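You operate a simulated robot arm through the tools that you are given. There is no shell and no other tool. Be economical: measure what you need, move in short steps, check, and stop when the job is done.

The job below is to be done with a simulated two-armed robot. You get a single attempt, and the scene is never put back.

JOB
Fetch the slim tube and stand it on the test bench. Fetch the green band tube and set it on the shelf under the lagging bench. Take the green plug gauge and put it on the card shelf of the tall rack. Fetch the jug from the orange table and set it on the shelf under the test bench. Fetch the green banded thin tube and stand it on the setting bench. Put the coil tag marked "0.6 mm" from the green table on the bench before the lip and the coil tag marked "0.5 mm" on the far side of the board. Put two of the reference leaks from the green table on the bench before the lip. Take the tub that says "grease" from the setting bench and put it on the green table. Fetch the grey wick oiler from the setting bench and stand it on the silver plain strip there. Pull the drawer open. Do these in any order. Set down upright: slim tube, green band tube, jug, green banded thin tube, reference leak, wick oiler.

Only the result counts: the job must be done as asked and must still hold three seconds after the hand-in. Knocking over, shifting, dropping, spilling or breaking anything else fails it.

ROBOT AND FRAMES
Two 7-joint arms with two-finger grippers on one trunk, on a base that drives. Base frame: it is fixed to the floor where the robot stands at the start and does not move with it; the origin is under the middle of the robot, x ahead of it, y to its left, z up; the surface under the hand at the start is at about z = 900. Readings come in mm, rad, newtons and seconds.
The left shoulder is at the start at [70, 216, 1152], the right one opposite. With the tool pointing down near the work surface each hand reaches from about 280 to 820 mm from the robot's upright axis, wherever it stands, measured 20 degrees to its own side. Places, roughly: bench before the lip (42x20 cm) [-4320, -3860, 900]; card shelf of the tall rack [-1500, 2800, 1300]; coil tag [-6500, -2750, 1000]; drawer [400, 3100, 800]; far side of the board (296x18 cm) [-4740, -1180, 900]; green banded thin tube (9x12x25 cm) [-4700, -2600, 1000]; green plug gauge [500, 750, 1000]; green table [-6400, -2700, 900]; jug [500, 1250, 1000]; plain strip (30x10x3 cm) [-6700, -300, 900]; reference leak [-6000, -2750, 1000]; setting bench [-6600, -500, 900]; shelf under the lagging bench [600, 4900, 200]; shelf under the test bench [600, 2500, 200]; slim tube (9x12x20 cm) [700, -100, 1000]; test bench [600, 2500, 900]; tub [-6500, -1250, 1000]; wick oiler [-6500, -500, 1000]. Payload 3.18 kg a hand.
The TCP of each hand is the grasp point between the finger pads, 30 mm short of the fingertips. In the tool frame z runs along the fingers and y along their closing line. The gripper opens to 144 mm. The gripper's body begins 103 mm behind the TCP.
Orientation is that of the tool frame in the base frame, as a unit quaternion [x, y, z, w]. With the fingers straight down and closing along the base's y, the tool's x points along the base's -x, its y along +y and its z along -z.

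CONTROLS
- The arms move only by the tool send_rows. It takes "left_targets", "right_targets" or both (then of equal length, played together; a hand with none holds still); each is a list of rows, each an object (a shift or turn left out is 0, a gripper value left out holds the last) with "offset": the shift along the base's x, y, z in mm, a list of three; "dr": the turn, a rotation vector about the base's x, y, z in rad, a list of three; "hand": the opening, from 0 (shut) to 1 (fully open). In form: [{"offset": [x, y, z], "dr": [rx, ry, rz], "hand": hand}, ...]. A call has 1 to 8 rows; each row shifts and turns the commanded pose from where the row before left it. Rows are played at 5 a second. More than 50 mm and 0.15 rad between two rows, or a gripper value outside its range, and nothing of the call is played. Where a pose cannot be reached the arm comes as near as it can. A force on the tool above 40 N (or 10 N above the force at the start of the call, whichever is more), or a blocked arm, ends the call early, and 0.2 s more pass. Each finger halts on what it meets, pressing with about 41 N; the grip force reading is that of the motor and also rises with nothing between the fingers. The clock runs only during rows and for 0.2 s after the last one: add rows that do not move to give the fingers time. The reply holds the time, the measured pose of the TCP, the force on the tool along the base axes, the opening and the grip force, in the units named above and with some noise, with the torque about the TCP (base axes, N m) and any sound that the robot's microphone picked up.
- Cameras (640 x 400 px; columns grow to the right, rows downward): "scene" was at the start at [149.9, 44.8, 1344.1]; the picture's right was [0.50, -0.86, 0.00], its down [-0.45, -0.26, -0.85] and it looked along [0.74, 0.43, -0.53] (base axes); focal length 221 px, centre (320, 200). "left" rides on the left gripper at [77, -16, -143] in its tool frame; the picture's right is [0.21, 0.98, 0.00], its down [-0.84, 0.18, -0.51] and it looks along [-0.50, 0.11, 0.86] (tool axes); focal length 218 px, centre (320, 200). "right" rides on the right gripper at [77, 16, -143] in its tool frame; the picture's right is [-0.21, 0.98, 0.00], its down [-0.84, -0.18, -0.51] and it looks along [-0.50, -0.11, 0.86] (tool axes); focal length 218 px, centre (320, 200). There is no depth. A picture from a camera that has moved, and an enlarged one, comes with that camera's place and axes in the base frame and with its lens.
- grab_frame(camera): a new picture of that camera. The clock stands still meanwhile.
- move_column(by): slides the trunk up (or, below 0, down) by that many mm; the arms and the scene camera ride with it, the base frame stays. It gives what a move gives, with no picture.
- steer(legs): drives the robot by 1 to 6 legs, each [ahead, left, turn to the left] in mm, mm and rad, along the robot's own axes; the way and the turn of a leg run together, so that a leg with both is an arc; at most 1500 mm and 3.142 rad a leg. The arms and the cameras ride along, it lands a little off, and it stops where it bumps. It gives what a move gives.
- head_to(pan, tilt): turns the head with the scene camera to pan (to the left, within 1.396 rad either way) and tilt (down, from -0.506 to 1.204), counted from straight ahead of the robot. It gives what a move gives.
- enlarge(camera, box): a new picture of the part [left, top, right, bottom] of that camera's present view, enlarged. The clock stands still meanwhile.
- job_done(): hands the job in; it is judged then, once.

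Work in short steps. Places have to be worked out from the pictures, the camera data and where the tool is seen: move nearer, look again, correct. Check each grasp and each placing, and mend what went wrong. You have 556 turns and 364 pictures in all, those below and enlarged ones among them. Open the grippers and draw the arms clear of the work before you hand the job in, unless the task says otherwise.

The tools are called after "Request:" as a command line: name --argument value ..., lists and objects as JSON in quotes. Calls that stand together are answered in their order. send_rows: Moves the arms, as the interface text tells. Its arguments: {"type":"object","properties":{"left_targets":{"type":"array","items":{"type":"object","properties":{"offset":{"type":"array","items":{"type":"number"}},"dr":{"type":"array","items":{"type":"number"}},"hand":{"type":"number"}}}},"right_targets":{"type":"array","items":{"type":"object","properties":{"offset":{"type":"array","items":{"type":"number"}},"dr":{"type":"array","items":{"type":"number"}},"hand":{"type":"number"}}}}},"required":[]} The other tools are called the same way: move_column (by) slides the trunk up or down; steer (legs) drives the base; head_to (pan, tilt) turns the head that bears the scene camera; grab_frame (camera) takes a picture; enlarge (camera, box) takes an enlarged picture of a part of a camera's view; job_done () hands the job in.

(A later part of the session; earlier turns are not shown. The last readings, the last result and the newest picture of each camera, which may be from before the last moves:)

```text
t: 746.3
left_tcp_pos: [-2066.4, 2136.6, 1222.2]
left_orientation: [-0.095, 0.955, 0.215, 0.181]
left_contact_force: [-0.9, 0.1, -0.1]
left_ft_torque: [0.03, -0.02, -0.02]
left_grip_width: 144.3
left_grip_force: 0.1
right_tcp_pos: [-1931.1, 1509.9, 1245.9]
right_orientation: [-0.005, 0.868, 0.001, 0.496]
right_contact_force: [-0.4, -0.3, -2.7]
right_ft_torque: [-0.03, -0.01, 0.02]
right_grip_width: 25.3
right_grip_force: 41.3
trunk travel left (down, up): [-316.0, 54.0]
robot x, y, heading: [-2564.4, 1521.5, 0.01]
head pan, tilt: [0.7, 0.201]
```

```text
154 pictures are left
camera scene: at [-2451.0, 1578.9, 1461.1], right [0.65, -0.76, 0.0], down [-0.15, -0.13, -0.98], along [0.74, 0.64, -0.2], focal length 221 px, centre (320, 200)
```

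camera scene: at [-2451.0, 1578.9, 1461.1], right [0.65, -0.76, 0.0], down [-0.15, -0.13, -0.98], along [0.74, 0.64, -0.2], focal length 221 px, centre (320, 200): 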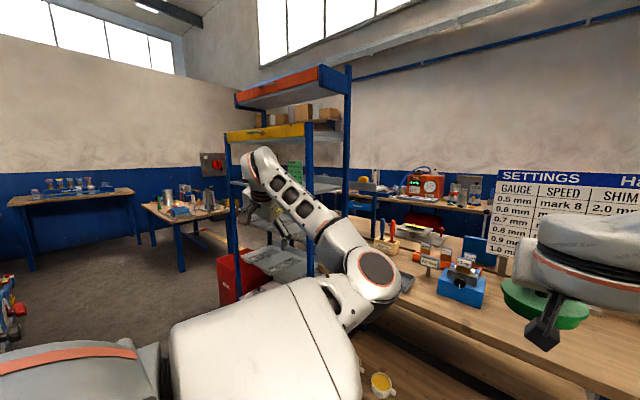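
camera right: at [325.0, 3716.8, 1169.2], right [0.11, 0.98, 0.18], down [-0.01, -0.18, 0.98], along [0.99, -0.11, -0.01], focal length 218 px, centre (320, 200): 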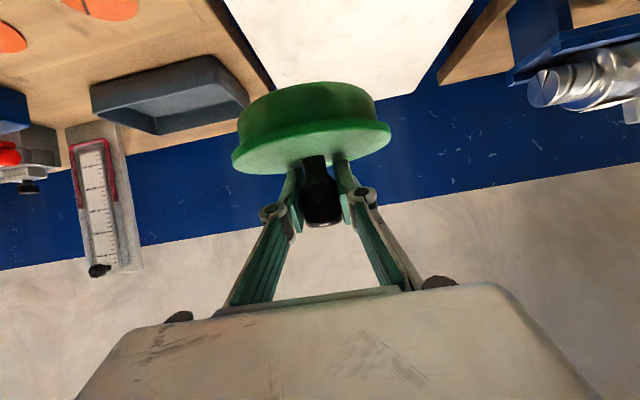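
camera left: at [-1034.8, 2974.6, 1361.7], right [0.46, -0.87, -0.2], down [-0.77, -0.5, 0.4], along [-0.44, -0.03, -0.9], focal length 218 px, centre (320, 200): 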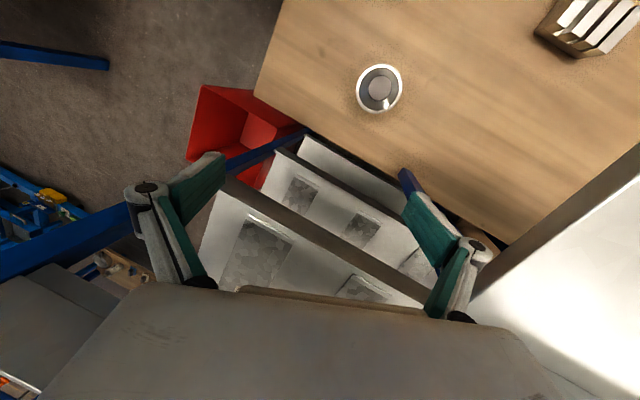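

Drive north in front of the rack and look at its shelves.

Request:
steer --legs '[[-80, 0, -0.01], [0, 1150, 0]]'

Request:
head_to --pan 0 --tilt 0.2

Request:
grab_frame --camera "scene"

```text
t: 753.8
left_tcp_pos: [-2128.5, 2903.0, 1229.1]
left_orientation: [-0.086, 0.955, 0.218, 0.183]
left_contact_force: [0.3, 0.6, 0.4]
left_ft_torque: [0.02, 0.01, 0.03]
left_grip_width: 144.0
left_grip_force: 0.0
right_tcp_pos: [-2005.2, 2273.2, 1244.5]
right_orientation: [0.005, 0.868, 0.0, 0.496]
right_contact_force: [0.4, -1.0, -3.0]
right_ft_torque: [-0.01, -0.02, 0.01]
right_grip_width: 25.3
right_grip_force: 40.7
trunk travel left (down, up): [-316.0, 54.0]
robot x, y, heading: [-2640.0, 2310.4, -0.011]
head pan, tilt: [0.7, 0.201]
stopped in leg 2: the robot was blocked; the commanded pose is now the measured one
```

```text
t: 754.8
left_tcp_pos: [-2130.2, 2901.7, 1231.4]
left_orientation: [-0.085, 0.955, 0.218, 0.184]
left_contact_force: [0.2, 0.7, 0.1]
left_ft_torque: [0.02, 0.01, -0.02]
left_grip_width: 144.0
left_grip_force: 0.1
right_tcp_pos: [-2005.7, 2272.3, 1244.5]
right_orientation: [0.005, 0.868, 0.002, 0.496]
right_contact_force: [0.5, 0.2, -3.4]
right_ft_torque: [0.0, -0.03, -0.01]
right_grip_width: 25.3
right_grip_force: 40.7
trunk travel left (down, up): [-316.0, 54.0]
robot x, y, heading: [-2638.7, 2305.8, -0.013]
head pan, tilt: [0.0, 0.201]
```

```text
153 pictures are left
camera scene: at [-2503.2, 2288.3, 1460.8], right [-0.01, -1.0, -0.01], down [-0.2, 0.01, -0.98], along [0.98, -0.01, -0.2], focal length 221 px, centre (320, 200)
```

scene: 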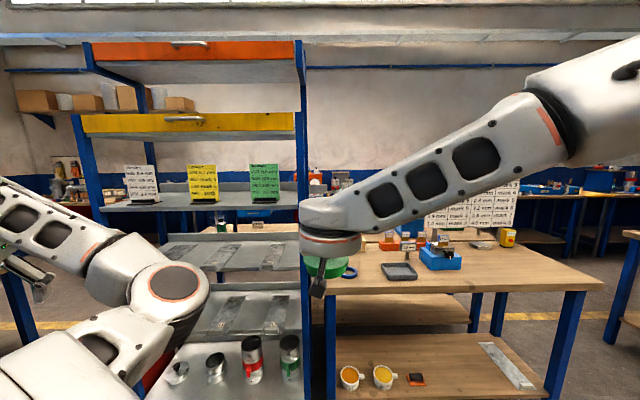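

The card shelf (three cards) is right in front at left. Something blocks on my left; look.

Request:
head_to --pan 1.1 --tilt 0.7

Request:
grab_frame --camera "scene"

```text
t: 756.2
left_tcp_pos: [-2128.8, 2902.0, 1231.0]
left_orientation: [-0.086, 0.954, 0.22, 0.183]
left_contact_force: [-0.1, -0.1, 0.3]
left_ft_torque: [-0.01, -0.02, -0.04]
left_grip_width: 143.7
left_grip_force: 0.1
right_tcp_pos: [-2006.8, 2272.2, 1244.4]
right_orientation: [0.007, 0.869, 0.0, 0.496]
right_contact_force: [0.7, 0.1, -2.7]
right_ft_torque: [0.02, -0.01, -0.02]
right_grip_width: 25.4
right_grip_force: 40.9
trunk travel left (down, up): [-316.0, 54.0]
robot x, y, heading: [-2636.9, 2307.2, -0.009]
head pan, tilt: [1.1, 0.7]
```

```text
152 pictures are left
camera scene: at [-2557.0, 2365.0, 1416.6], right [0.89, -0.46, -0.01], down [-0.3, -0.56, -0.77], along [0.35, 0.69, -0.64], focal length 221 px, centre (320, 200)
```

scene: 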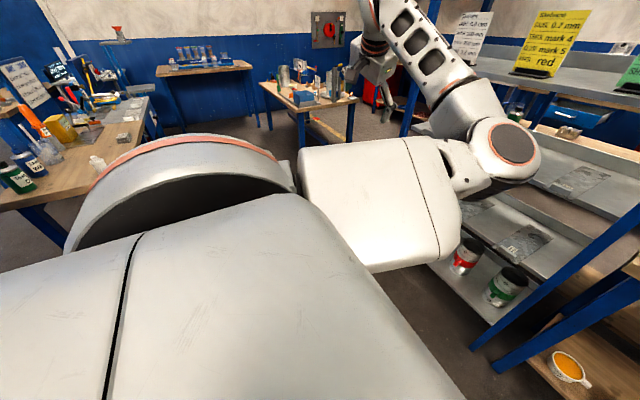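

Nothing obvious; try again in a smaller step, slightly further from the rack.

Request:
steer --legs '[[-60, 0, 0.009], [0, 250, 0]]'

```text
t: 757.5
left_tcp_pos: [-2198.2, 2906.8, 1230.0]
left_orientation: [-0.09, 0.954, 0.219, 0.183]
left_contact_force: [0.4, 0.1, 1.0]
left_ft_torque: [0.0, 0.0, 0.0]
left_grip_width: 143.9
left_grip_force: 0.1
right_tcp_pos: [-2068.5, 2278.7, 1243.8]
right_orientation: [0.001, 0.869, 0.003, 0.495]
right_contact_force: [0.3, 1.1, -2.6]
right_ft_torque: [0.01, -0.02, 0.04]
right_grip_width: 25.3
right_grip_force: 40.8
trunk travel left (down, up): [-316.0, 54.0]
robot x, y, heading: [-2703.1, 2307.7, -0.002]
head pan, tilt: [1.1, 0.7]
stopped in leg 2: the robot was blocked; the commanded pose is now the measured one
```

Check with the left camera what the left arm faces.

Request:
grab_frame --camera "left"

Request:
head_to --pan 1.39 --tilt 1.0

Request:
grab_frame --camera "scene"

```text
151 pictures are left
camera left: at [-2309.3, 2821.1, 1313.1], right [-0.44, 0.85, 0.3], down [0.57, 0.01, 0.82], along [0.69, 0.53, -0.49], focal length 218 px, centre (320, 200)
```

left: 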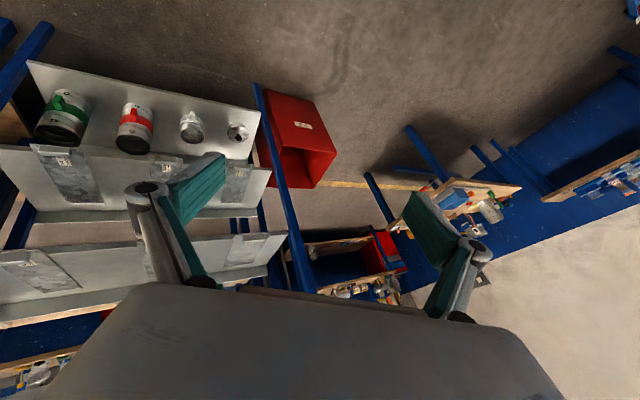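

```text
t: 758.3
left_tcp_pos: [-2198.1, 2906.8, 1231.1]
left_orientation: [-0.09, 0.954, 0.22, 0.182]
left_contact_force: [-0.3, -0.3, 0.4]
left_ft_torque: [-0.01, 0.0, -0.01]
left_grip_width: 144.1
left_grip_force: 0.1
right_tcp_pos: [-2068.7, 2278.7, 1245.7]
right_orientation: [0.002, 0.868, 0.003, 0.496]
right_contact_force: [0.2, 0.1, -3.0]
right_ft_torque: [0.0, 0.0, -0.01]
right_grip_width: 25.3
right_grip_force: 41.4
trunk travel left (down, up): [-316.0, 54.0]
robot x, y, heading: [-2701.7, 2304.2, -0.001]
head pan, tilt: [1.389, 1.0]
```

```text
150 pictures are left
camera scene: at [-2646.2, 2359.0, 1393.4], right [0.98, -0.18, 0.0], down [-0.15, -0.82, -0.55], along [0.1, 0.54, -0.83], focal length 221 px, centre (320, 200)
```

scene: 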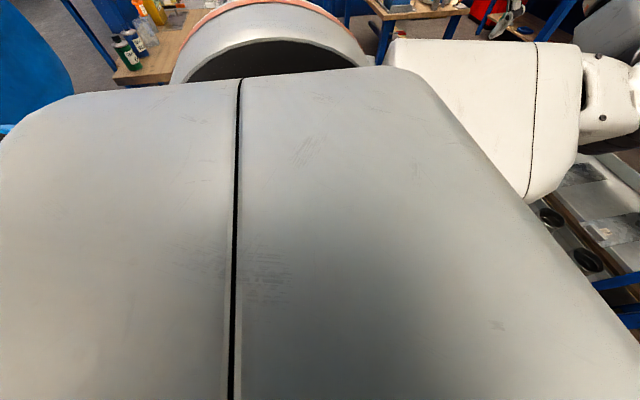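

A blue machine part sits at my left rear. Move closer to the rack (forward 240) then left.

Request:
steer --legs '[[230, 0, 0], [0, 250, 0]]'

Request:
head_to --pan 0.1 --tilt 0.3

Request:
grab_frame --camera "scene"

```text
t: 762.4
left_tcp_pos: [-1966.8, 3173.5, 1221.4]
left_orientation: [-0.09, 0.956, 0.213, 0.182]
left_contact_force: [0.5, 0.1, -0.3]
left_ft_torque: [0.0, 0.03, 0.04]
left_grip_width: 143.8
left_grip_force: 0.1
right_tcp_pos: [-1837.9, 2545.2, 1244.7]
right_orientation: [-0.002, 0.868, -0.002, 0.496]
right_contact_force: [0.7, 0.3, -2.4]
right_ft_torque: [0.0, 0.0, 0.02]
right_grip_width: 25.1
right_grip_force: 41.6
trunk travel left (down, up): [-316.0, 54.0]
robot x, y, heading: [-2473.2, 2555.1, 0.001]
head pan, tilt: [1.389, 1.0]
```

```text
t: 763.9
left_tcp_pos: [-1967.6, 3173.1, 1222.3]
left_orientation: [-0.09, 0.956, 0.213, 0.181]
left_contact_force: [0.7, 1.1, -0.2]
left_ft_torque: [-0.01, 0.0, 0.01]
left_grip_width: 143.9
left_grip_force: 0.0
right_tcp_pos: [-1839.0, 2545.8, 1244.5]
right_orientation: [-0.001, 0.869, -0.003, 0.495]
right_contact_force: [0.0, 0.5, -3.4]
right_ft_torque: [0.0, 0.0, 0.0]
right_grip_width: 25.4
right_grip_force: 40.9
trunk travel left (down, up): [-316.0, 54.0]
robot x, y, heading: [-2471.8, 2560.4, -0.007]
head pan, tilt: [0.099, 0.3]
```

```text
149 pictures are left
camera scene: at [-2335.9, 2568.7, 1451.8], right [0.1, -1.0, 0.0], down [-0.29, -0.03, -0.96], along [0.95, 0.09, -0.3], focal length 221 px, centre (320, 200)
```

scene: 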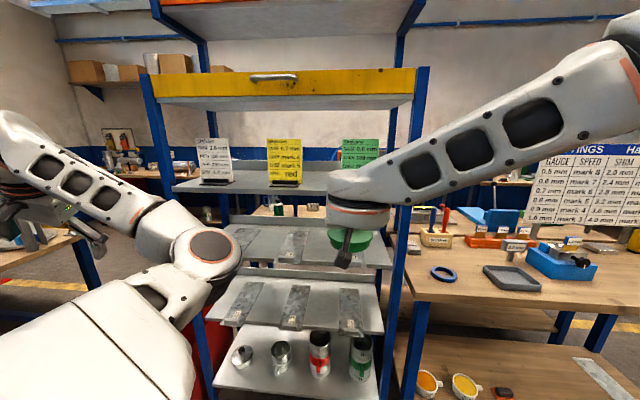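

Card shelf top ≈1285, front x≈−1673; free slot between the white and yellow cards at y≈2903. Move left 350 and raise the hand.

Request:
steer --legs '[[0, 350, 0.007]]'

Request:
send_rows --right_targets '[{"offset": [0, 0, 40]}, {"offset": [0, 0, 40]}, {"offset": [0, 0, 40]}, {"offset": [0, 0, 25]}]'

Request:
grab_frame --camera "right"

Request:
grab_frame --camera "scene"

```text
t: 767.5
left_tcp_pos: [-1970.7, 3518.9, 1223.7]
left_orientation: [-0.093, 0.955, 0.214, 0.182]
left_contact_force: [0.2, -0.3, 0.5]
left_ft_torque: [0.05, -0.06, 0.01]
left_grip_width: 144.0
left_grip_force: 0.1
right_tcp_pos: [-1838.6, 2890.3, 1245.1]
right_orientation: [-0.004, 0.869, 0.0, 0.495]
right_contact_force: [0.4, -0.4, -3.1]
right_ft_torque: [0.02, 0.02, -0.04]
right_grip_width: 25.0
right_grip_force: 40.8
trunk travel left (down, up): [-316.0, 54.0]
robot x, y, heading: [-2469.9, 2899.4, 0.007]
head pan, tilt: [0.099, 0.3]
```

```text
t: 768.5
left_tcp_pos: [-1970.8, 3518.3, 1222.2]
left_orientation: [-0.094, 0.955, 0.215, 0.181]
left_contact_force: [-0.3, 0.1, -0.5]
left_ft_torque: [0.02, 0.0, 0.0]
left_grip_width: 143.9
left_grip_force: 0.0
right_tcp_pos: [-1840.0, 2890.4, 1391.2]
right_orientation: [-0.003, 0.869, -0.002, 0.495]
right_contact_force: [0.3, 0.3, -2.9]
right_ft_torque: [0.0, 0.01, -0.01]
right_grip_width: 25.2
right_grip_force: 40.8
trunk travel left (down, up): [-316.0, 54.0]
robot x, y, heading: [-2469.7, 2903.1, 0.007]
head pan, tilt: [0.099, 0.3]
```

```text
148 pictures are left
camera right: at [-2001.5, 2905.9, 1398.1], right [0.1, 0.98, 0.17], down [-0.01, -0.17, 0.98], along [0.99, -0.1, -0.01], focal length 218 px, centre (320, 200)
```

right: 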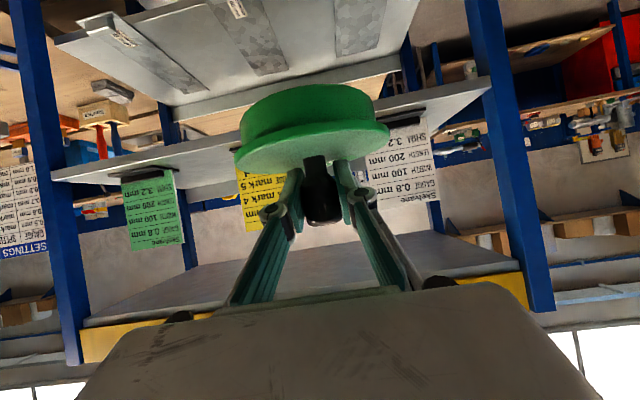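

```text
147 pictures are left
camera scene: at [-2336.6, 2911.2, 1451.8], right [0.1, -0.99, 0.0], down [-0.29, -0.03, -0.96], along [0.95, 0.1, -0.3], focal length 221 px, centre (320, 200)
```

scene: 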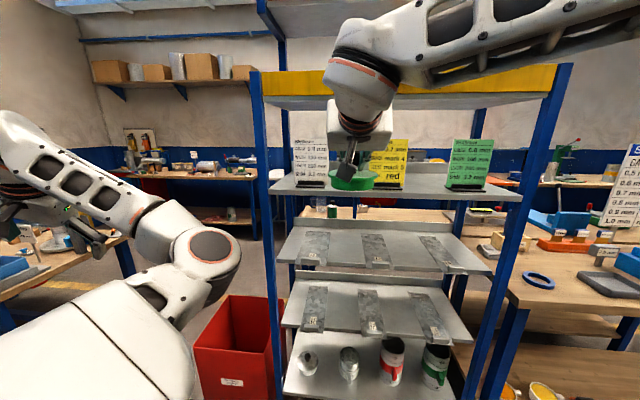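

Zoom into the shelf to get edge rows precisely.

Request:
enlarge --camera "scene" --box '[250, 80, 550, 260]'

Request:
enlarge --camera "right" --box '[40, 60, 540, 360]'

```text
2.13 times, centred on (400, 170) of scene
camera zoom: at [-2336.6, 2911.2, 1451.8], right [0.1, -0.99, 0.0], down [-0.29, -0.03, -0.96], along [0.95, 0.1, -0.3], focal length 472 px, centre (149, 264)
```

zoom: 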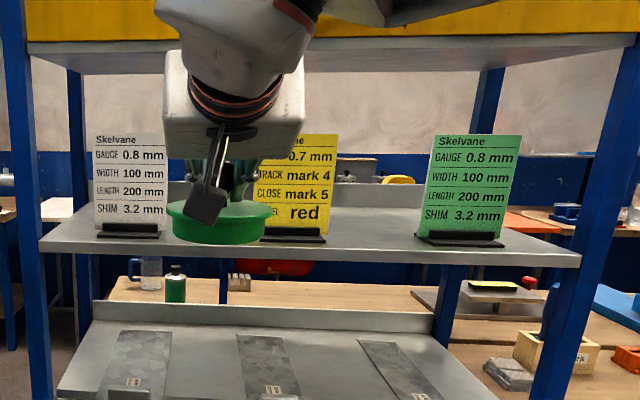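

```text
1.28 times, centred on (290, 210) of right
camera zoom: at [-2001.5, 2905.9, 1398.1], right [0.1, 0.98, 0.17], down [-0.01, -0.17, 0.98], along [0.99, -0.1, -0.01], focal length 279 px, centre (358, 187)
```

zoom: 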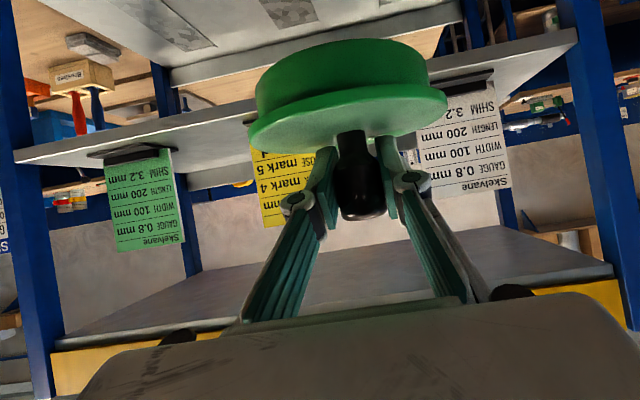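

Slot centre y≈2890 between cards (cards at x≈−1550). Disc bottom is ~80 mm above the shelf. Drive forward 235.

Request:
steer --legs '[[235, 0, -0.007]]'

Request:
grab_frame --camera "right"

Request:
grab_frame --camera "scene"

```text
t: 770.2
left_tcp_pos: [-1727.1, 3514.6, 1223.0]
left_orientation: [-0.089, 0.956, 0.213, 0.182]
left_contact_force: [-0.6, 0.4, -0.7]
left_ft_torque: [-0.02, 0.02, 0.06]
left_grip_width: 144.0
left_grip_force: 0.1
right_tcp_pos: [-1599.6, 2885.2, 1391.0]
right_orientation: [-0.001, 0.869, -0.003, 0.494]
right_contact_force: [0.0, 0.6, -3.2]
right_ft_torque: [0.0, -0.01, 0.03]
right_grip_width: 25.3
right_grip_force: 40.9
trunk travel left (down, up): [-316.0, 54.0]
robot x, y, heading: [-2233.6, 2903.4, -0.002]
head pan, tilt: [0.099, 0.3]
```

```text
144 pictures are left
camera right: at [-1761.0, 2902.1, 1397.4], right [0.11, 0.98, 0.17], down [-0.01, -0.17, 0.98], along [0.99, -0.11, -0.01], focal length 218 px, centre (320, 200)
```

right: 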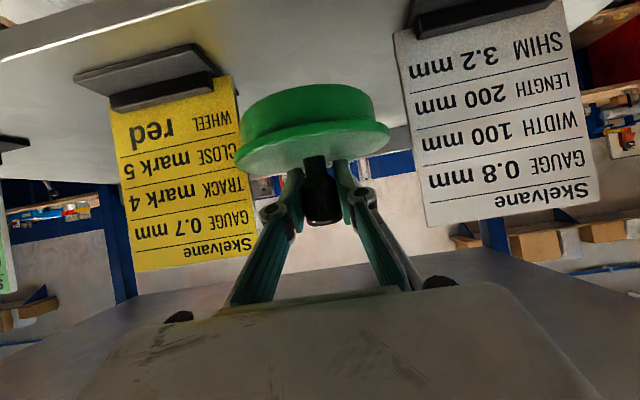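

```text
143 pictures are left
camera scene: at [-2096.2, 2910.2, 1451.8], right [0.1, -1.0, 0.0], down [-0.29, -0.03, -0.96], along [0.95, 0.09, -0.3], focal length 221 px, centre (320, 200)
```

scene: 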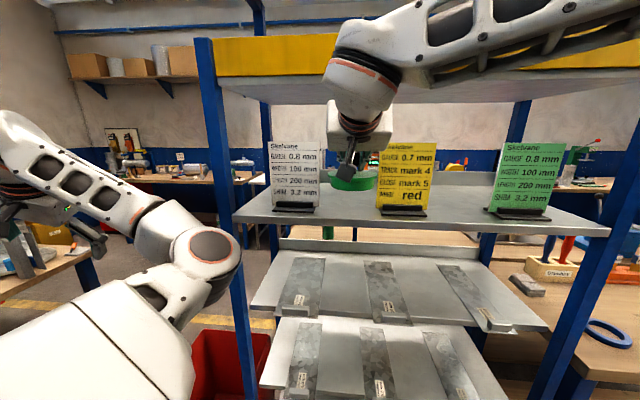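

Well placed between the cards. Lower step by step.

Request:
send_rows --right_targets '[{"offset": [0, 3, -35]}, {"offset": [0, 0, -20]}, {"offset": [0, 0, -8]}, {"offset": [0, 0, -5]}, {"offset": [0, 0, -5]}]'

Request:
grab_frame --camera "right"

```text
t: 771.5
left_tcp_pos: [-1729.5, 3514.2, 1224.1]
left_orientation: [-0.09, 0.956, 0.213, 0.183]
left_contact_force: [0.0, -0.7, 1.2]
left_ft_torque: [-0.01, 0.02, 0.0]
left_grip_width: 143.8
left_grip_force: 0.0
right_tcp_pos: [-1599.9, 2886.9, 1326.3]
right_orientation: [0.001, 0.865, -0.001, 0.502]
right_contact_force: [9.0, -2.0, 37.2]
right_ft_torque: [0.03, 0.24, -0.07]
right_grip_width: 25.5
right_grip_force: 40.9
trunk travel left (down, up): [-316.0, 54.0]
robot x, y, heading: [-2229.1, 2901.6, -0.003]
head pan, tilt: [0.099, 0.3]
```

```text
142 pictures are left
camera right: at [-1762.1, 2904.6, 1330.8], right [0.11, 0.98, 0.18], down [-0.02, -0.18, 0.98], along [0.99, -0.11, 0.0], focal length 218 px, centre (320, 200)
```

right: 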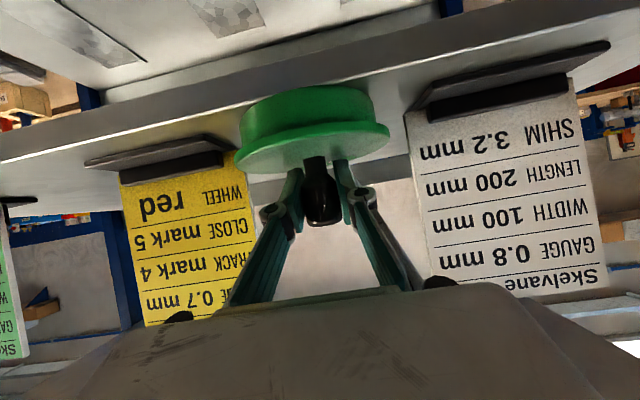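

It would overhang the front edge (edge ≈−1614). Lift 20, move 65 mm further in, and lower again.

Request:
send_rows --right_targets '[{"offset": [0, 0, 12]}, {"offset": [0, 0, 12]}, {"offset": [30, 2, 0]}, {"offset": [35, 2, 0]}]'

Request:
grab_frame --camera "right"

```text
t: 772.5
left_tcp_pos: [-1726.4, 3515.3, 1222.2]
left_orientation: [-0.09, 0.956, 0.213, 0.181]
left_contact_force: [-0.8, -0.7, -0.7]
left_ft_torque: [0.02, -0.01, 0.0]
left_grip_width: 143.9
left_grip_force: 0.0
right_tcp_pos: [-1535.0, 2891.9, 1339.2]
right_orientation: [0.0, 0.87, -0.004, 0.494]
right_contact_force: [0.0, -0.2, -3.0]
right_ft_torque: [-0.03, 0.04, -0.02]
right_grip_width: 25.3
right_grip_force: 40.4
trunk travel left (down, up): [-316.0, 54.0]
robot x, y, heading: [-2232.6, 2900.3, -0.005]
head pan, tilt: [0.099, 0.3]
```

```text
141 pictures are left
camera right: at [-1696.8, 2908.8, 1346.7], right [0.11, 0.98, 0.17], down [-0.01, -0.17, 0.98], along [0.99, -0.11, -0.01], focal length 218 px, centre (320, 200)
```

right: 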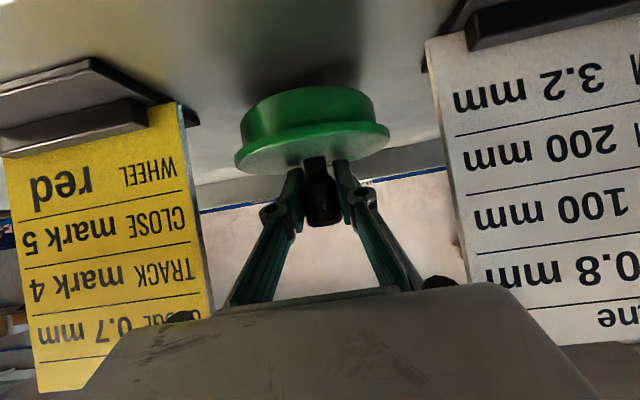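

Now well inside, between the cards. Lower to contact.

Request:
send_rows --right_targets '[{"offset": [0, 0, -8]}, {"offset": [0, 0, -4]}, {"offset": [0, 0, -3]}, {"offset": [0, 0, -2]}]'

```text
t: 773.5
left_tcp_pos: [-1727.0, 3514.3, 1223.3]
left_orientation: [-0.089, 0.956, 0.213, 0.182]
left_contact_force: [-0.5, 0.7, -0.4]
left_ft_torque: [0.0, 0.0, 0.02]
left_grip_width: 143.8
left_grip_force: 0.0
right_tcp_pos: [-1535.4, 2891.6, 1325.3]
right_orientation: [0.0, 0.868, -0.003, 0.496]
right_contact_force: [1.2, 0.7, 2.9]
right_ft_torque: [0.26, 0.17, 0.01]
right_grip_width: 25.4
right_grip_force: 41.3
trunk travel left (down, up): [-316.0, 54.0]
robot x, y, heading: [-2231.8, 2900.0, -0.001]
head pan, tilt: [0.099, 0.3]
```

Touching. Release, then retract backward in a separate check.

Request:
send_rows --right_targets '[{"offset": [0, 0, -1], "hand": 0.2}, {"hand": 0.35}, {"hand": 0.35}]'

Request:
send_rows --right_targets '[{"offset": [0, 0, 12]}, {"offset": [-30, 0, 10]}, {"offset": [-40, 0, 10]}, {"offset": [-40, 0, 10]}]'

Request:
grab_frame --camera "right"

```text
t: 774.2
left_tcp_pos: [-1728.7, 3514.4, 1224.0]
left_orientation: [-0.089, 0.956, 0.214, 0.183]
left_contact_force: [-0.3, -0.5, 0.1]
left_ft_torque: [-0.01, 0.03, -0.02]
left_grip_width: 144.0
left_grip_force: 0.1
right_tcp_pos: [-1536.7, 2892.9, 1325.2]
right_orientation: [0.001, 0.868, -0.003, 0.497]
right_contact_force: [2.3, -2.6, 11.3]
right_ft_torque: [-0.08, -0.27, -0.04]
right_grip_width: 50.9
right_grip_force: 0.1
trunk travel left (down, up): [-316.0, 54.0]
robot x, y, heading: [-2233.4, 2902.2, -0.002]
head pan, tilt: [0.099, 0.3]
```

```text
t: 775.2
left_tcp_pos: [-1730.1, 3514.8, 1224.1]
left_orientation: [-0.089, 0.956, 0.213, 0.183]
left_contact_force: [-0.6, 0.2, 0.1]
left_ft_torque: [0.01, -0.07, -0.01]
left_grip_width: 144.1
left_grip_force: 0.0
right_tcp_pos: [-1646.6, 2890.3, 1368.0]
right_orientation: [0.0, 0.869, -0.003, 0.495]
right_contact_force: [-0.7, 0.5, -0.1]
right_ft_torque: [0.0, 0.0, -0.01]
right_grip_width: 50.3
right_grip_force: 0.0
trunk travel left (down, up): [-316.0, 54.0]
robot x, y, heading: [-2230.7, 2904.5, -0.002]
head pan, tilt: [0.099, 0.3]
```

```text
140 pictures are left
camera right: at [-1809.7, 2908.2, 1373.4], right [0.11, 0.98, 0.17], down [-0.01, -0.17, 0.98], along [0.99, -0.11, -0.01], focal length 218 px, centre (320, 200)
```

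right: 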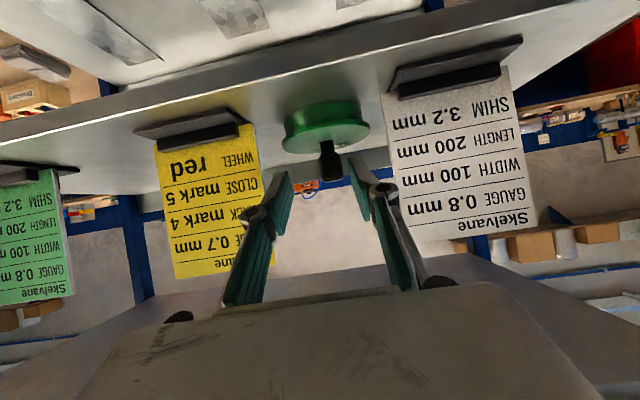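

Gauge placed on the card shelf. Back away and head back south to the open area, then look west.

Request:
steer --legs '[[-230, 0, 0.002], [0, -1100, 0], [0, -1050, 0]]'

Request:
send_rows --right_targets '[{"offset": [0, -5, -10], "dr": [0, 0.15, 0], "hand": 1}, {"offset": [0, -5, -10], "dr": [0, 0.15, 0]}, {"offset": [0, -5, -10], "dr": [0, 0.15, 0]}, {"offset": [0, -5, -10], "dr": [0, 0.15, 0]}, {"offset": [0, -5, -10], "dr": [0, 0.15, 0]}, {"offset": [0, -5, -10], "dr": [0, 0.15, 0]}, {"offset": [0, -5, 0], "dr": [0, 0.13, 0]}]'

Request:
steer --legs '[[0, 0, -1.57], [0, 0, -1.57]]'

Request:
head_to --pan 0.2 --tilt 0.25

Request:
grab_frame --camera "scene"

```text
t: 795.4
left_tcp_pos: [-1952.4, 1403.6, 1222.8]
left_orientation: [-0.094, 0.955, 0.215, 0.181]
left_contact_force: [0.6, -1.0, -0.1]
left_ft_torque: [-0.02, -0.01, 0.03]
left_grip_width: 144.1
left_grip_force: 0.1
right_tcp_pos: [-1866.6, 781.6, 1365.4]
right_orientation: [-0.003, 0.868, -0.001, 0.496]
right_contact_force: [-0.5, 0.0, 0.8]
right_ft_torque: [0.01, 0.01, 0.03]
right_grip_width: 50.3
right_grip_force: 0.0
trunk travel left (down, up): [-316.0, 54.0]
robot x, y, heading: [-2451.4, 788.9, 0.002]
head pan, tilt: [0.099, 0.3]
```

```text
t: 797.0
left_tcp_pos: [-1953.9, 1403.7, 1223.6]
left_orientation: [-0.094, 0.955, 0.214, 0.181]
left_contact_force: [-0.7, -0.8, 0.1]
left_ft_torque: [0.0, -0.01, -0.05]
left_grip_width: 144.0
left_grip_force: 0.0
right_tcp_pos: [-1867.5, 751.2, 1307.2]
right_orientation: [-0.004, 0.998, 0.001, 0.068]
right_contact_force: [0.1, 0.1, 0.3]
right_ft_torque: [-0.01, -0.04, -0.02]
right_grip_width: 144.0
right_grip_force: 0.2
right hand out of reach, approached as far as the arm can: row 7
trunk travel left (down, up): [-316.0, 54.0]
robot x, y, heading: [-2450.0, 786.9, -0.001]
head pan, tilt: [0.099, 0.3]
```

```text
t: 805.0
left_tcp_pos: [-2961.0, 177.1, 1223.9]
left_orientation: [0.956, 0.088, -0.182, 0.214]
left_contact_force: [0.0, 0.0, 1.0]
left_ft_torque: [-0.01, -0.03, -0.02]
left_grip_width: 144.3
left_grip_force: 0.1
right_tcp_pos: [-3038.9, 829.6, 1306.9]
right_orientation: [0.998, -0.002, -0.067, 0.0]
right_contact_force: [0.7, 0.7, 0.2]
right_ft_torque: [0.01, 0.04, 0.0]
right_grip_width: 143.9
right_grip_force: 0.1
trunk travel left (down, up): [-316.0, 54.0]
robot x, y, heading: [-2451.1, 784.5, 3.137]
head pan, tilt: [0.099, 0.3]
```

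```text
t: 805.7
left_tcp_pos: [-2960.0, 175.9, 1223.3]
left_orientation: [0.956, 0.088, -0.182, 0.213]
left_contact_force: [0.5, 0.6, 0.2]
left_ft_torque: [-0.01, -0.01, -0.01]
left_grip_width: 144.3
left_grip_force: 0.1
right_tcp_pos: [-3039.3, 829.6, 1308.3]
right_orientation: [0.998, -0.002, -0.068, 0.0]
right_contact_force: [0.5, -0.2, -0.4]
right_ft_torque: [0.0, 0.01, 0.0]
right_grip_width: 143.9
right_grip_force: 0.1
trunk travel left (down, up): [-316.0, 54.0]
robot x, y, heading: [-2452.1, 787.3, 3.133]
head pan, tilt: [0.201, 0.25]
```

```text
139 pictures are left
camera scene: at [-2584.8, 769.1, 1456.6], right [-0.19, 0.98, 0.0], down [0.24, 0.05, -0.97], along [-0.95, -0.19, -0.25], focal length 221 px, centre (320, 200)
```

scene: 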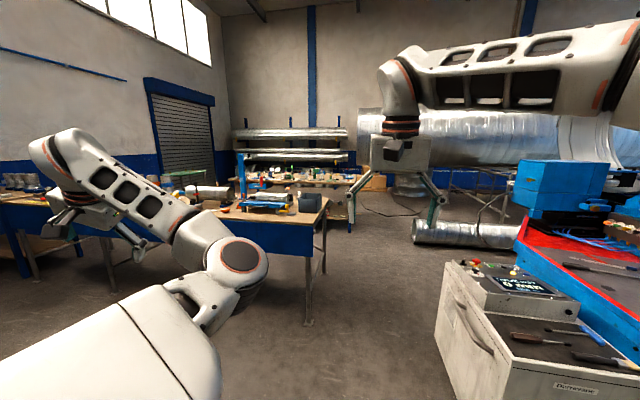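

The board bench's north end is at y≈400; go west along y≈850 to x≈−5450.

Request:
steer --legs '[[1500, -60, 0.005], [1500, 0, 0]]'

Request:
head_to --pan 0.6 --tilt 0.35

Request:
grab_frame --camera "scene"

```text
refused: leg 1 is longer than a leg can be; nothing moved
```

```text
t: 806.6
left_tcp_pos: [-2960.8, 175.2, 1223.1]
left_orientation: [0.956, 0.089, -0.182, 0.213]
left_contact_force: [0.4, -0.2, -0.1]
left_ft_torque: [0.0, 0.01, -0.04]
left_grip_width: 144.1
left_grip_force: 0.0
right_tcp_pos: [-3040.3, 829.6, 1307.2]
right_orientation: [0.998, -0.003, -0.069, 0.0]
right_contact_force: [0.0, -0.7, 0.1]
right_ft_torque: [0.0, 0.05, -0.01]
right_grip_width: 144.0
right_grip_force: 0.1
trunk travel left (down, up): [-316.0, 54.0]
robot x, y, heading: [-2451.7, 784.8, 3.133]
head pan, tilt: [0.6, 0.351]
```

```text
138 pictures are left
camera scene: at [-2570.4, 735.1, 1447.2], right [-0.56, 0.83, 0.0], down [0.28, 0.19, -0.94], along [-0.78, -0.52, -0.34], focal length 221 px, centre (320, 200)
```

scene: 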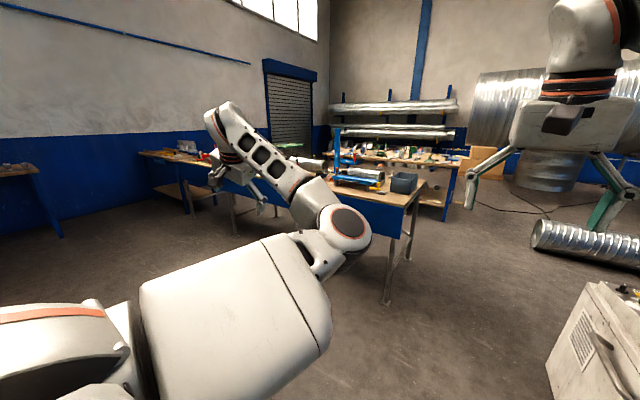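

Request:
steer --legs '[[1450, -50, 0.005], [1450, 0, 0]]'

Request:
head_to --pan 0.5 --tilt 0.4

Request:
grab_frame --camera "scene"

```text
t: 820.9
left_tcp_pos: [-5926.6, 241.1, 1224.9]
left_orientation: [0.956, 0.088, -0.182, 0.213]
left_contact_force: [-0.6, 0.5, 0.5]
left_ft_torque: [0.02, -0.05, 0.01]
left_grip_width: 143.7
left_grip_force: 0.1
right_tcp_pos: [-6003.7, 893.5, 1305.7]
right_orientation: [0.998, -0.003, -0.068, 0.0]
right_contact_force: [-0.1, 1.0, 0.3]
right_ft_torque: [0.01, -0.01, 0.02]
right_grip_width: 144.3
right_grip_force: 0.1
trunk travel left (down, up): [-316.0, 54.0]
robot x, y, heading: [-5417.6, 853.8, 3.138]
head pan, tilt: [0.6, 0.351]
```

```text
t: 821.5
left_tcp_pos: [-5925.0, 240.1, 1223.2]
left_orientation: [0.956, 0.088, -0.183, 0.213]
left_contact_force: [0.9, -0.3, -0.4]
left_ft_torque: [0.01, 0.04, 0.0]
left_grip_width: 143.9
left_grip_force: 0.1
right_tcp_pos: [-6002.4, 894.4, 1306.7]
right_orientation: [0.998, -0.002, -0.068, 0.0]
right_contact_force: [0.0, -0.2, -0.2]
right_ft_torque: [0.03, 0.0, -0.03]
right_grip_width: 144.4
right_grip_force: 0.0
trunk travel left (down, up): [-316.0, 54.0]
robot x, y, heading: [-5417.1, 851.9, 3.136]
head pan, tilt: [0.499, 0.4]
```

```text
137 pictures are left
camera scene: at [-5539.0, 807.7, 1442.6], right [-0.47, 0.88, 0.0], down [0.34, 0.18, -0.92], along [-0.81, -0.44, -0.39], focal length 221 px, centre (320, 200)
```

scene: 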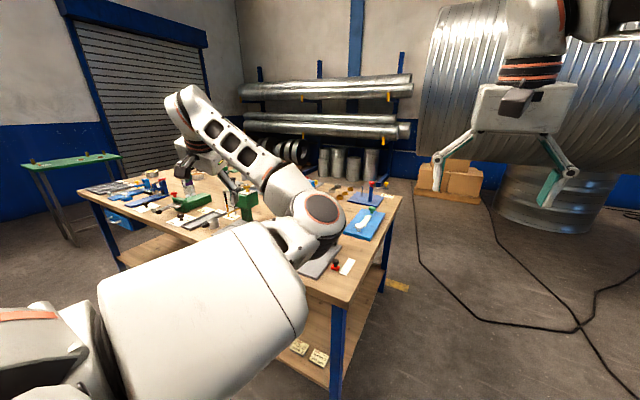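

Setting bench spans x −6950…−6000, y −1376…610. Survey it by sliding south at this distance.

Request:
steer --legs '[[0, 1300, 0.003]]'

Request:
head_to --pan 0 --tilt 0.45

Request:
grab_frame --camera "scene"

Request:
head_to --pan 0.8 --tilt 0.35

Request:
grab_frame --camera "scene"

```text
t: 833.2
left_tcp_pos: [-5914.4, -1067.2, 1223.4]
left_orientation: [0.955, 0.095, -0.181, 0.215]
left_contact_force: [-0.2, 0.2, -0.4]
left_ft_torque: [-0.01, -0.05, 0.01]
left_grip_width: 143.8
left_grip_force: 0.1
right_tcp_pos: [-6003.5, -414.7, 1306.8]
right_orientation: [0.998, 0.006, -0.068, 0.001]
right_contact_force: [0.0, -0.4, 0.5]
right_ft_torque: [-0.01, 0.02, -0.01]
right_grip_width: 144.2
right_grip_force: 0.1
trunk travel left (down, up): [-316.0, 54.0]
robot x, y, heading: [-5416.9, -450.5, -3.135]
head pan, tilt: [0.499, 0.4]
```

```text
t: 834.1
left_tcp_pos: [-5914.8, -1068.1, 1222.6]
left_orientation: [0.955, 0.095, -0.181, 0.214]
left_contact_force: [0.1, 0.2, 0.5]
left_ft_torque: [0.01, -0.02, 0.0]
left_grip_width: 143.9
left_grip_force: 0.0
right_tcp_pos: [-6004.6, -415.2, 1307.5]
right_orientation: [0.998, 0.006, -0.069, 0.0]
right_contact_force: [0.6, 0.0, 0.1]
right_ft_torque: [0.0, -0.02, -0.01]
right_grip_width: 144.1
right_grip_force: 0.0
trunk travel left (down, up): [-316.0, 54.0]
robot x, y, heading: [-5414.2, -451.9, -3.13]
head pan, tilt: [0.0, 0.45]
```

```text
136 pictures are left
camera scene: at [-5548.8, -451.1, 1437.9], right [-0.01, 1.0, 0.0], down [0.44, 0.0, -0.9], along [-0.9, -0.01, -0.44], focal length 221 px, centre (320, 200)
```

scene: 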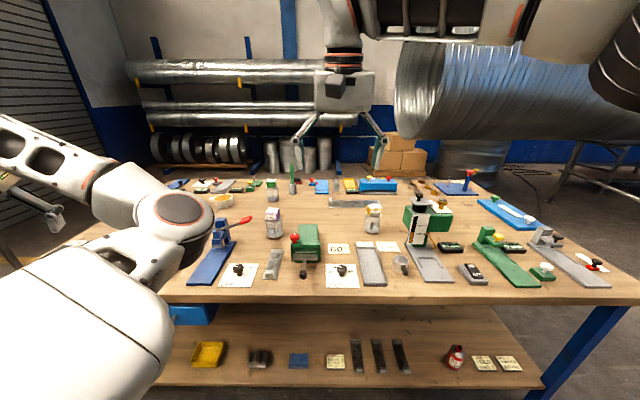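

```text
t: 835.2
left_tcp_pos: [-5914.6, -1068.6, 1222.7]
left_orientation: [0.955, 0.095, -0.18, 0.215]
left_contact_force: [-0.1, -0.4, -0.3]
left_ft_torque: [-0.02, 0.06, -0.03]
left_grip_width: 144.1
left_grip_force: 0.0
right_tcp_pos: [-6003.0, -415.3, 1307.8]
right_orientation: [0.998, 0.006, -0.068, 0.0]
right_contact_force: [-0.2, 0.9, 0.3]
right_ft_torque: [-0.01, 0.0, 0.04]
right_grip_width: 144.3
right_grip_force: 0.1
trunk travel left (down, up): [-316.0, 54.0]
robot x, y, heading: [-5415.7, -449.6, -3.136]
head pan, tilt: [0.799, 0.351]
```

```text
135 pictures are left
camera scene: at [-5521.3, -517.5, 1447.1], right [-0.72, 0.69, 0.0], down [0.24, 0.25, -0.94], along [-0.65, -0.68, -0.34], focal length 221 px, centre (320, 200)
```

scene: 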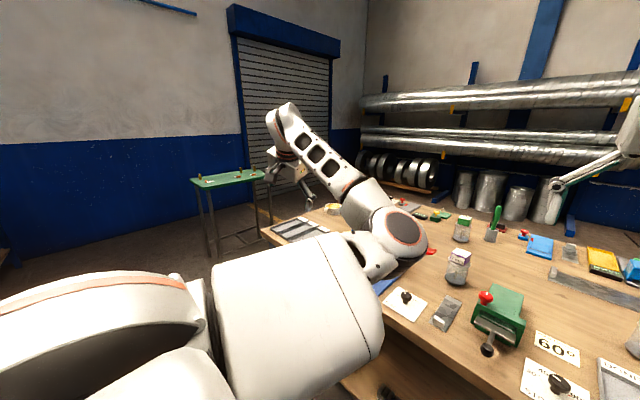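

Zoom into the middle of the setting bench.

Request:
head_to --pan 0 --tilt 0.45

Request:
enlarge --camera "scene" --box '[160, 165, 400, 300]'

Request:
enlarge --camera "scene" --box '[330, 165, 570, 300]'

```text
t: 836.4
left_tcp_pos: [-5915.7, -1067.2, 1223.2]
left_orientation: [0.955, 0.094, -0.18, 0.214]
left_contact_force: [0.5, 0.6, 0.9]
left_ft_torque: [0.03, -0.01, 0.01]
left_grip_width: 143.9
left_grip_force: 0.0
right_tcp_pos: [-6002.4, -414.7, 1306.2]
right_orientation: [0.998, 0.006, -0.068, 0.001]
right_contact_force: [0.9, -0.1, -0.6]
right_ft_torque: [0.03, -0.03, 0.0]
right_grip_width: 144.0
right_grip_force: 0.1
trunk travel left (down, up): [-316.0, 54.0]
robot x, y, heading: [-5418.4, -452.3, -3.132]
head pan, tilt: [0.0, 0.45]
```

```text
2.67 times, centred on (280, 232) of scene
camera zoom: at [-5548.8, -451.1, 1437.9], right [-0.01, 1.0, 0.0], down [0.44, 0.0, -0.9], along [-0.9, -0.01, -0.44], focal length 590 px, centre (427, 113)
```

zoom: 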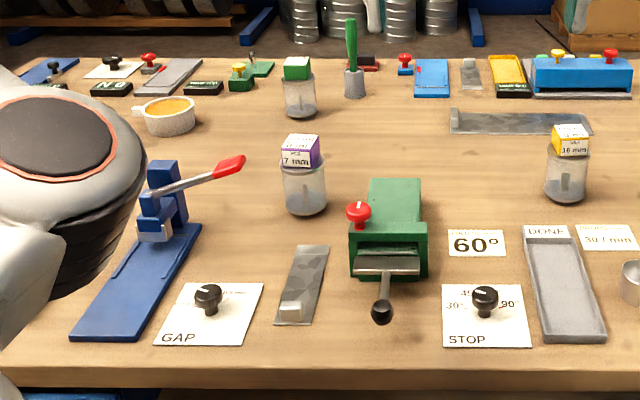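

```text
2.67 times, centred on (450, 232) of scene
camera zoom: at [-5548.8, -451.1, 1437.9], right [-0.01, 1.0, 0.0], down [0.44, 0.0, -0.9], along [-0.9, -0.01, -0.44], focal length 590 px, centre (-27, 113)
```

zoom: 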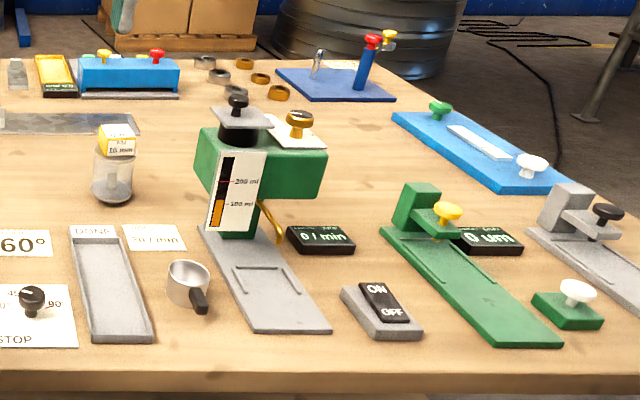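

Look closer at the back row and the jars.

Request:
enlarge --camera "scene" --box '[230, 165, 350, 235]'

Request:
enlarge --camera "scene" --box '[320, 165, 480, 245]'

```text
5.33 times, centred on (290, 200) of scene
camera zoom: at [-5548.8, -451.1, 1437.9], right [-0.01, 1.0, 0.0], down [0.44, 0.0, -0.9], along [-0.9, -0.01, -0.44], focal length 1180 px, centre (480, 200)
```

zoom: 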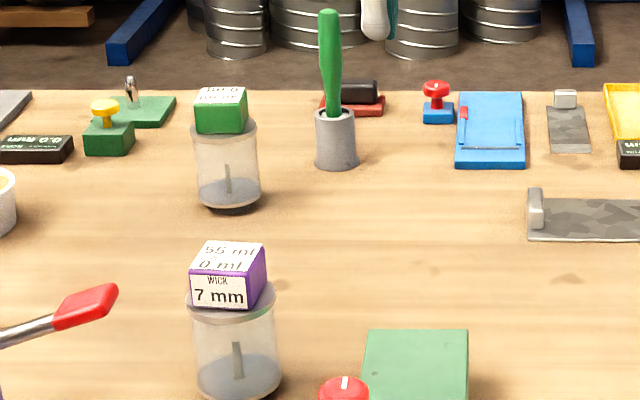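

```text
4.00 times, centred on (400, 205) of scene
camera zoom: at [-5548.8, -451.1, 1437.9], right [-0.01, 1.0, 0.0], down [0.44, 0.0, -0.9], along [-0.9, -0.01, -0.44], focal length 885 px, centre (0, 180)
```

zoom: 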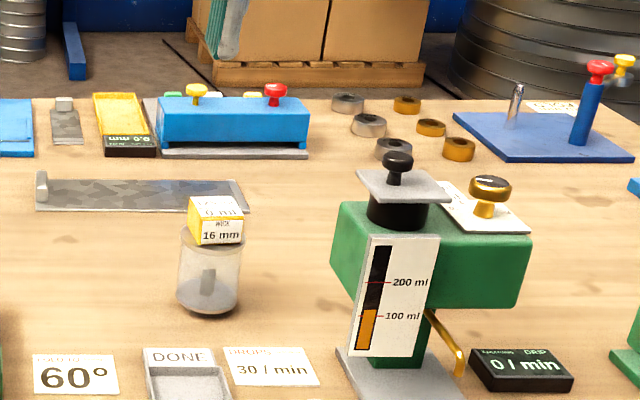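

No grey oiler visible yet. Slide north 550 to view from another angle.

Request:
steer --legs '[[0, -550, 0.003]]'

Request:
head_to --pan 0.35 --tilt 0.4

Request:
enlarge --camera "scene" --box '[230, 140, 510, 300]'

```text
t: 841.6
left_tcp_pos: [-5913.3, -530.2, 1223.0]
left_orientation: [0.954, 0.102, -0.179, 0.216]
left_contact_force: [0.4, -0.1, 0.0]
left_ft_torque: [-0.02, -0.04, -0.02]
left_grip_width: 144.0
left_grip_force: 0.0
right_tcp_pos: [-6012.1, 120.8, 1306.9]
right_orientation: [0.998, 0.013, -0.068, 0.001]
right_contact_force: [0.3, -0.3, -1.1]
right_ft_torque: [-0.01, 0.01, 0.0]
right_grip_width: 143.9
right_grip_force: 0.0
trunk travel left (down, up): [-316.0, 54.0]
robot x, y, heading: [-5428.2, 97.7, -3.114]
head pan, tilt: [0.0, 0.45]
```

```text
t: 842.5
left_tcp_pos: [-5915.2, -530.0, 1222.8]
left_orientation: [0.954, 0.102, -0.179, 0.216]
left_contact_force: [-0.5, 0.2, 0.0]
left_ft_torque: [-0.01, 0.02, -0.04]
left_grip_width: 144.3
left_grip_force: 0.1
right_tcp_pos: [-6013.1, 121.6, 1307.0]
right_orientation: [0.998, 0.013, -0.068, 0.001]
right_contact_force: [-0.3, -0.7, -0.3]
right_ft_torque: [-0.02, -0.01, 0.0]
right_grip_width: 143.7
right_grip_force: 0.1
trunk travel left (down, up): [-316.0, 54.0]
robot x, y, heading: [-5424.9, 97.6, -3.117]
head pan, tilt: [0.351, 0.4]
```

```text
2.29 times, centred on (370, 220) of scene
camera zoom: at [-5551.6, 60.5, 1442.6], right [-0.36, 0.93, 0.0], down [0.36, 0.14, -0.92], along [-0.86, -0.34, -0.39], focal length 506 px, centre (206, 154)
```

zoom: 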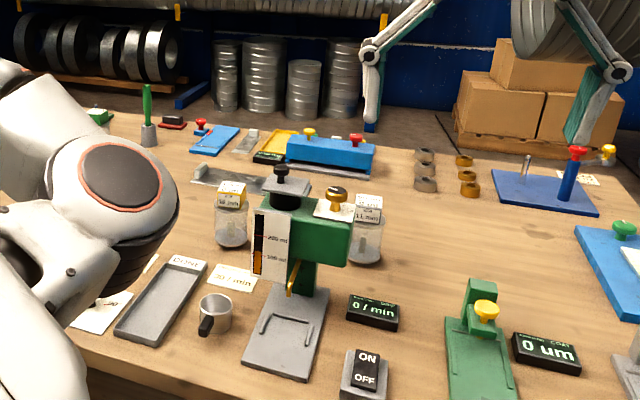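

A fourth jar stands behind the green drip unit. Zoom on it.

Request:
enlarge --camera "scene" --box '[310, 200, 420, 270]'

```text
5.71 times, centred on (365, 235) of scene
camera zoom: at [-5551.6, 60.5, 1442.6], right [-0.36, 0.93, 0.0], down [0.36, 0.14, -0.92], along [-0.86, -0.34, -0.39], focal length 1265 px, centre (63, 0)
```

zoom: 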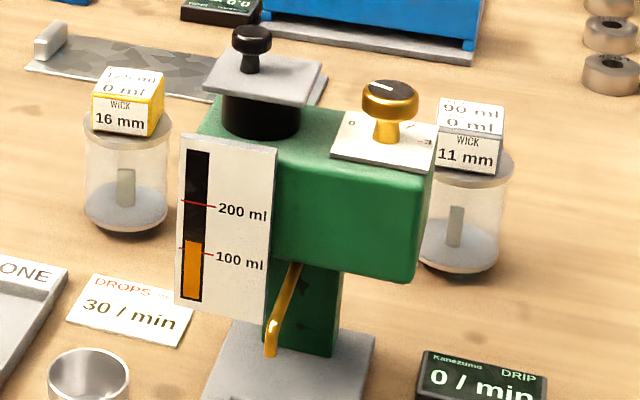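

That is the grey wick oiler (11 mm) at ≈[-6400,43]. Drive up with the right hand high over it.

Request:
steer --legs '[[0, 230, -0.024], [320, 0, 0]]'

Request:
grab_frame --camera "right"

Request:
head_to --pan -0.2 --tilt 0.55

Request:
grab_frame --camera "scene"

```text
t: 846.8
left_tcp_pos: [-6245.1, -749.1, 1223.4]
left_orientation: [0.955, 0.091, -0.181, 0.214]
left_contact_force: [-0.2, 0.2, 0.4]
left_ft_torque: [0.01, -0.02, 0.0]
left_grip_width: 143.9
left_grip_force: 0.0
right_tcp_pos: [-6327.8, -96.1, 1307.8]
right_orientation: [0.998, 0.0, -0.067, -0.001]
right_contact_force: [-1.0, 0.6, -1.6]
right_ft_torque: [0.03, -0.03, -0.01]
right_grip_width: 144.0
right_grip_force: 0.1
trunk travel left (down, up): [-316.0, 54.0]
robot x, y, heading: [-5742.0, -133.7, 3.139]
head pan, tilt: [0.351, 0.4]
```

```text
128 pictures are left
camera right: at [-6232.6, -111.1, 1438.1], right [-0.21, -0.98, 0.03], down [-0.77, 0.18, 0.62], along [-0.61, 0.1, -0.79], focal length 218 px, centre (320, 200)
```

right: 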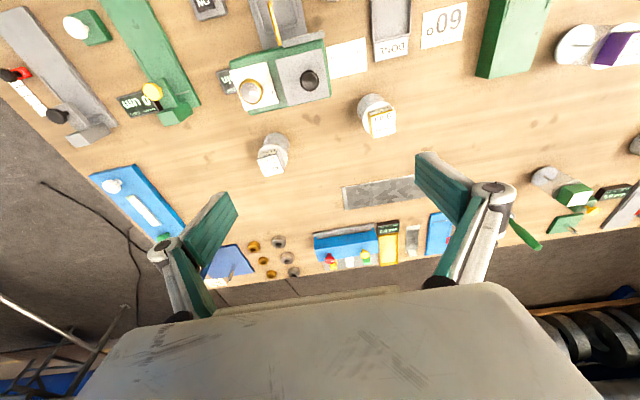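

```text
t: 847.8
left_tcp_pos: [-6244.4, -748.2, 1223.1]
left_orientation: [0.956, 0.091, -0.182, 0.213]
left_contact_force: [-0.3, -0.9, -0.4]
left_ft_torque: [-0.02, -0.03, -0.02]
left_grip_width: 143.9
left_grip_force: 0.0
right_tcp_pos: [-6326.1, -96.0, 1307.2]
right_orientation: [0.998, 0.001, -0.068, 0.0]
right_contact_force: [0.2, 0.3, 0.7]
right_ft_torque: [-0.01, 0.01, -0.02]
right_grip_width: 144.1
right_grip_force: 0.1
trunk travel left (down, up): [-316.0, 54.0]
robot x, y, heading: [-5740.6, -133.6, 3.133]
head pan, tilt: [-0.201, 0.55]
```

```text
127 pictures are left
camera scene: at [-5868.7, -117.0, 1428.9], right [0.2, 0.98, 0.0], down [0.51, -0.1, -0.85], along [-0.84, 0.17, -0.52], focal length 221 px, centre (320, 200)
```

scene: 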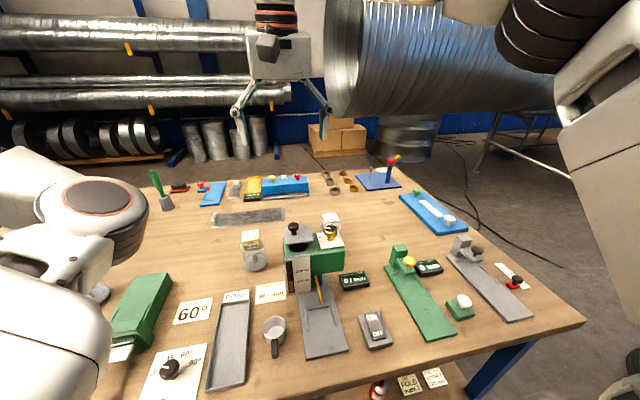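

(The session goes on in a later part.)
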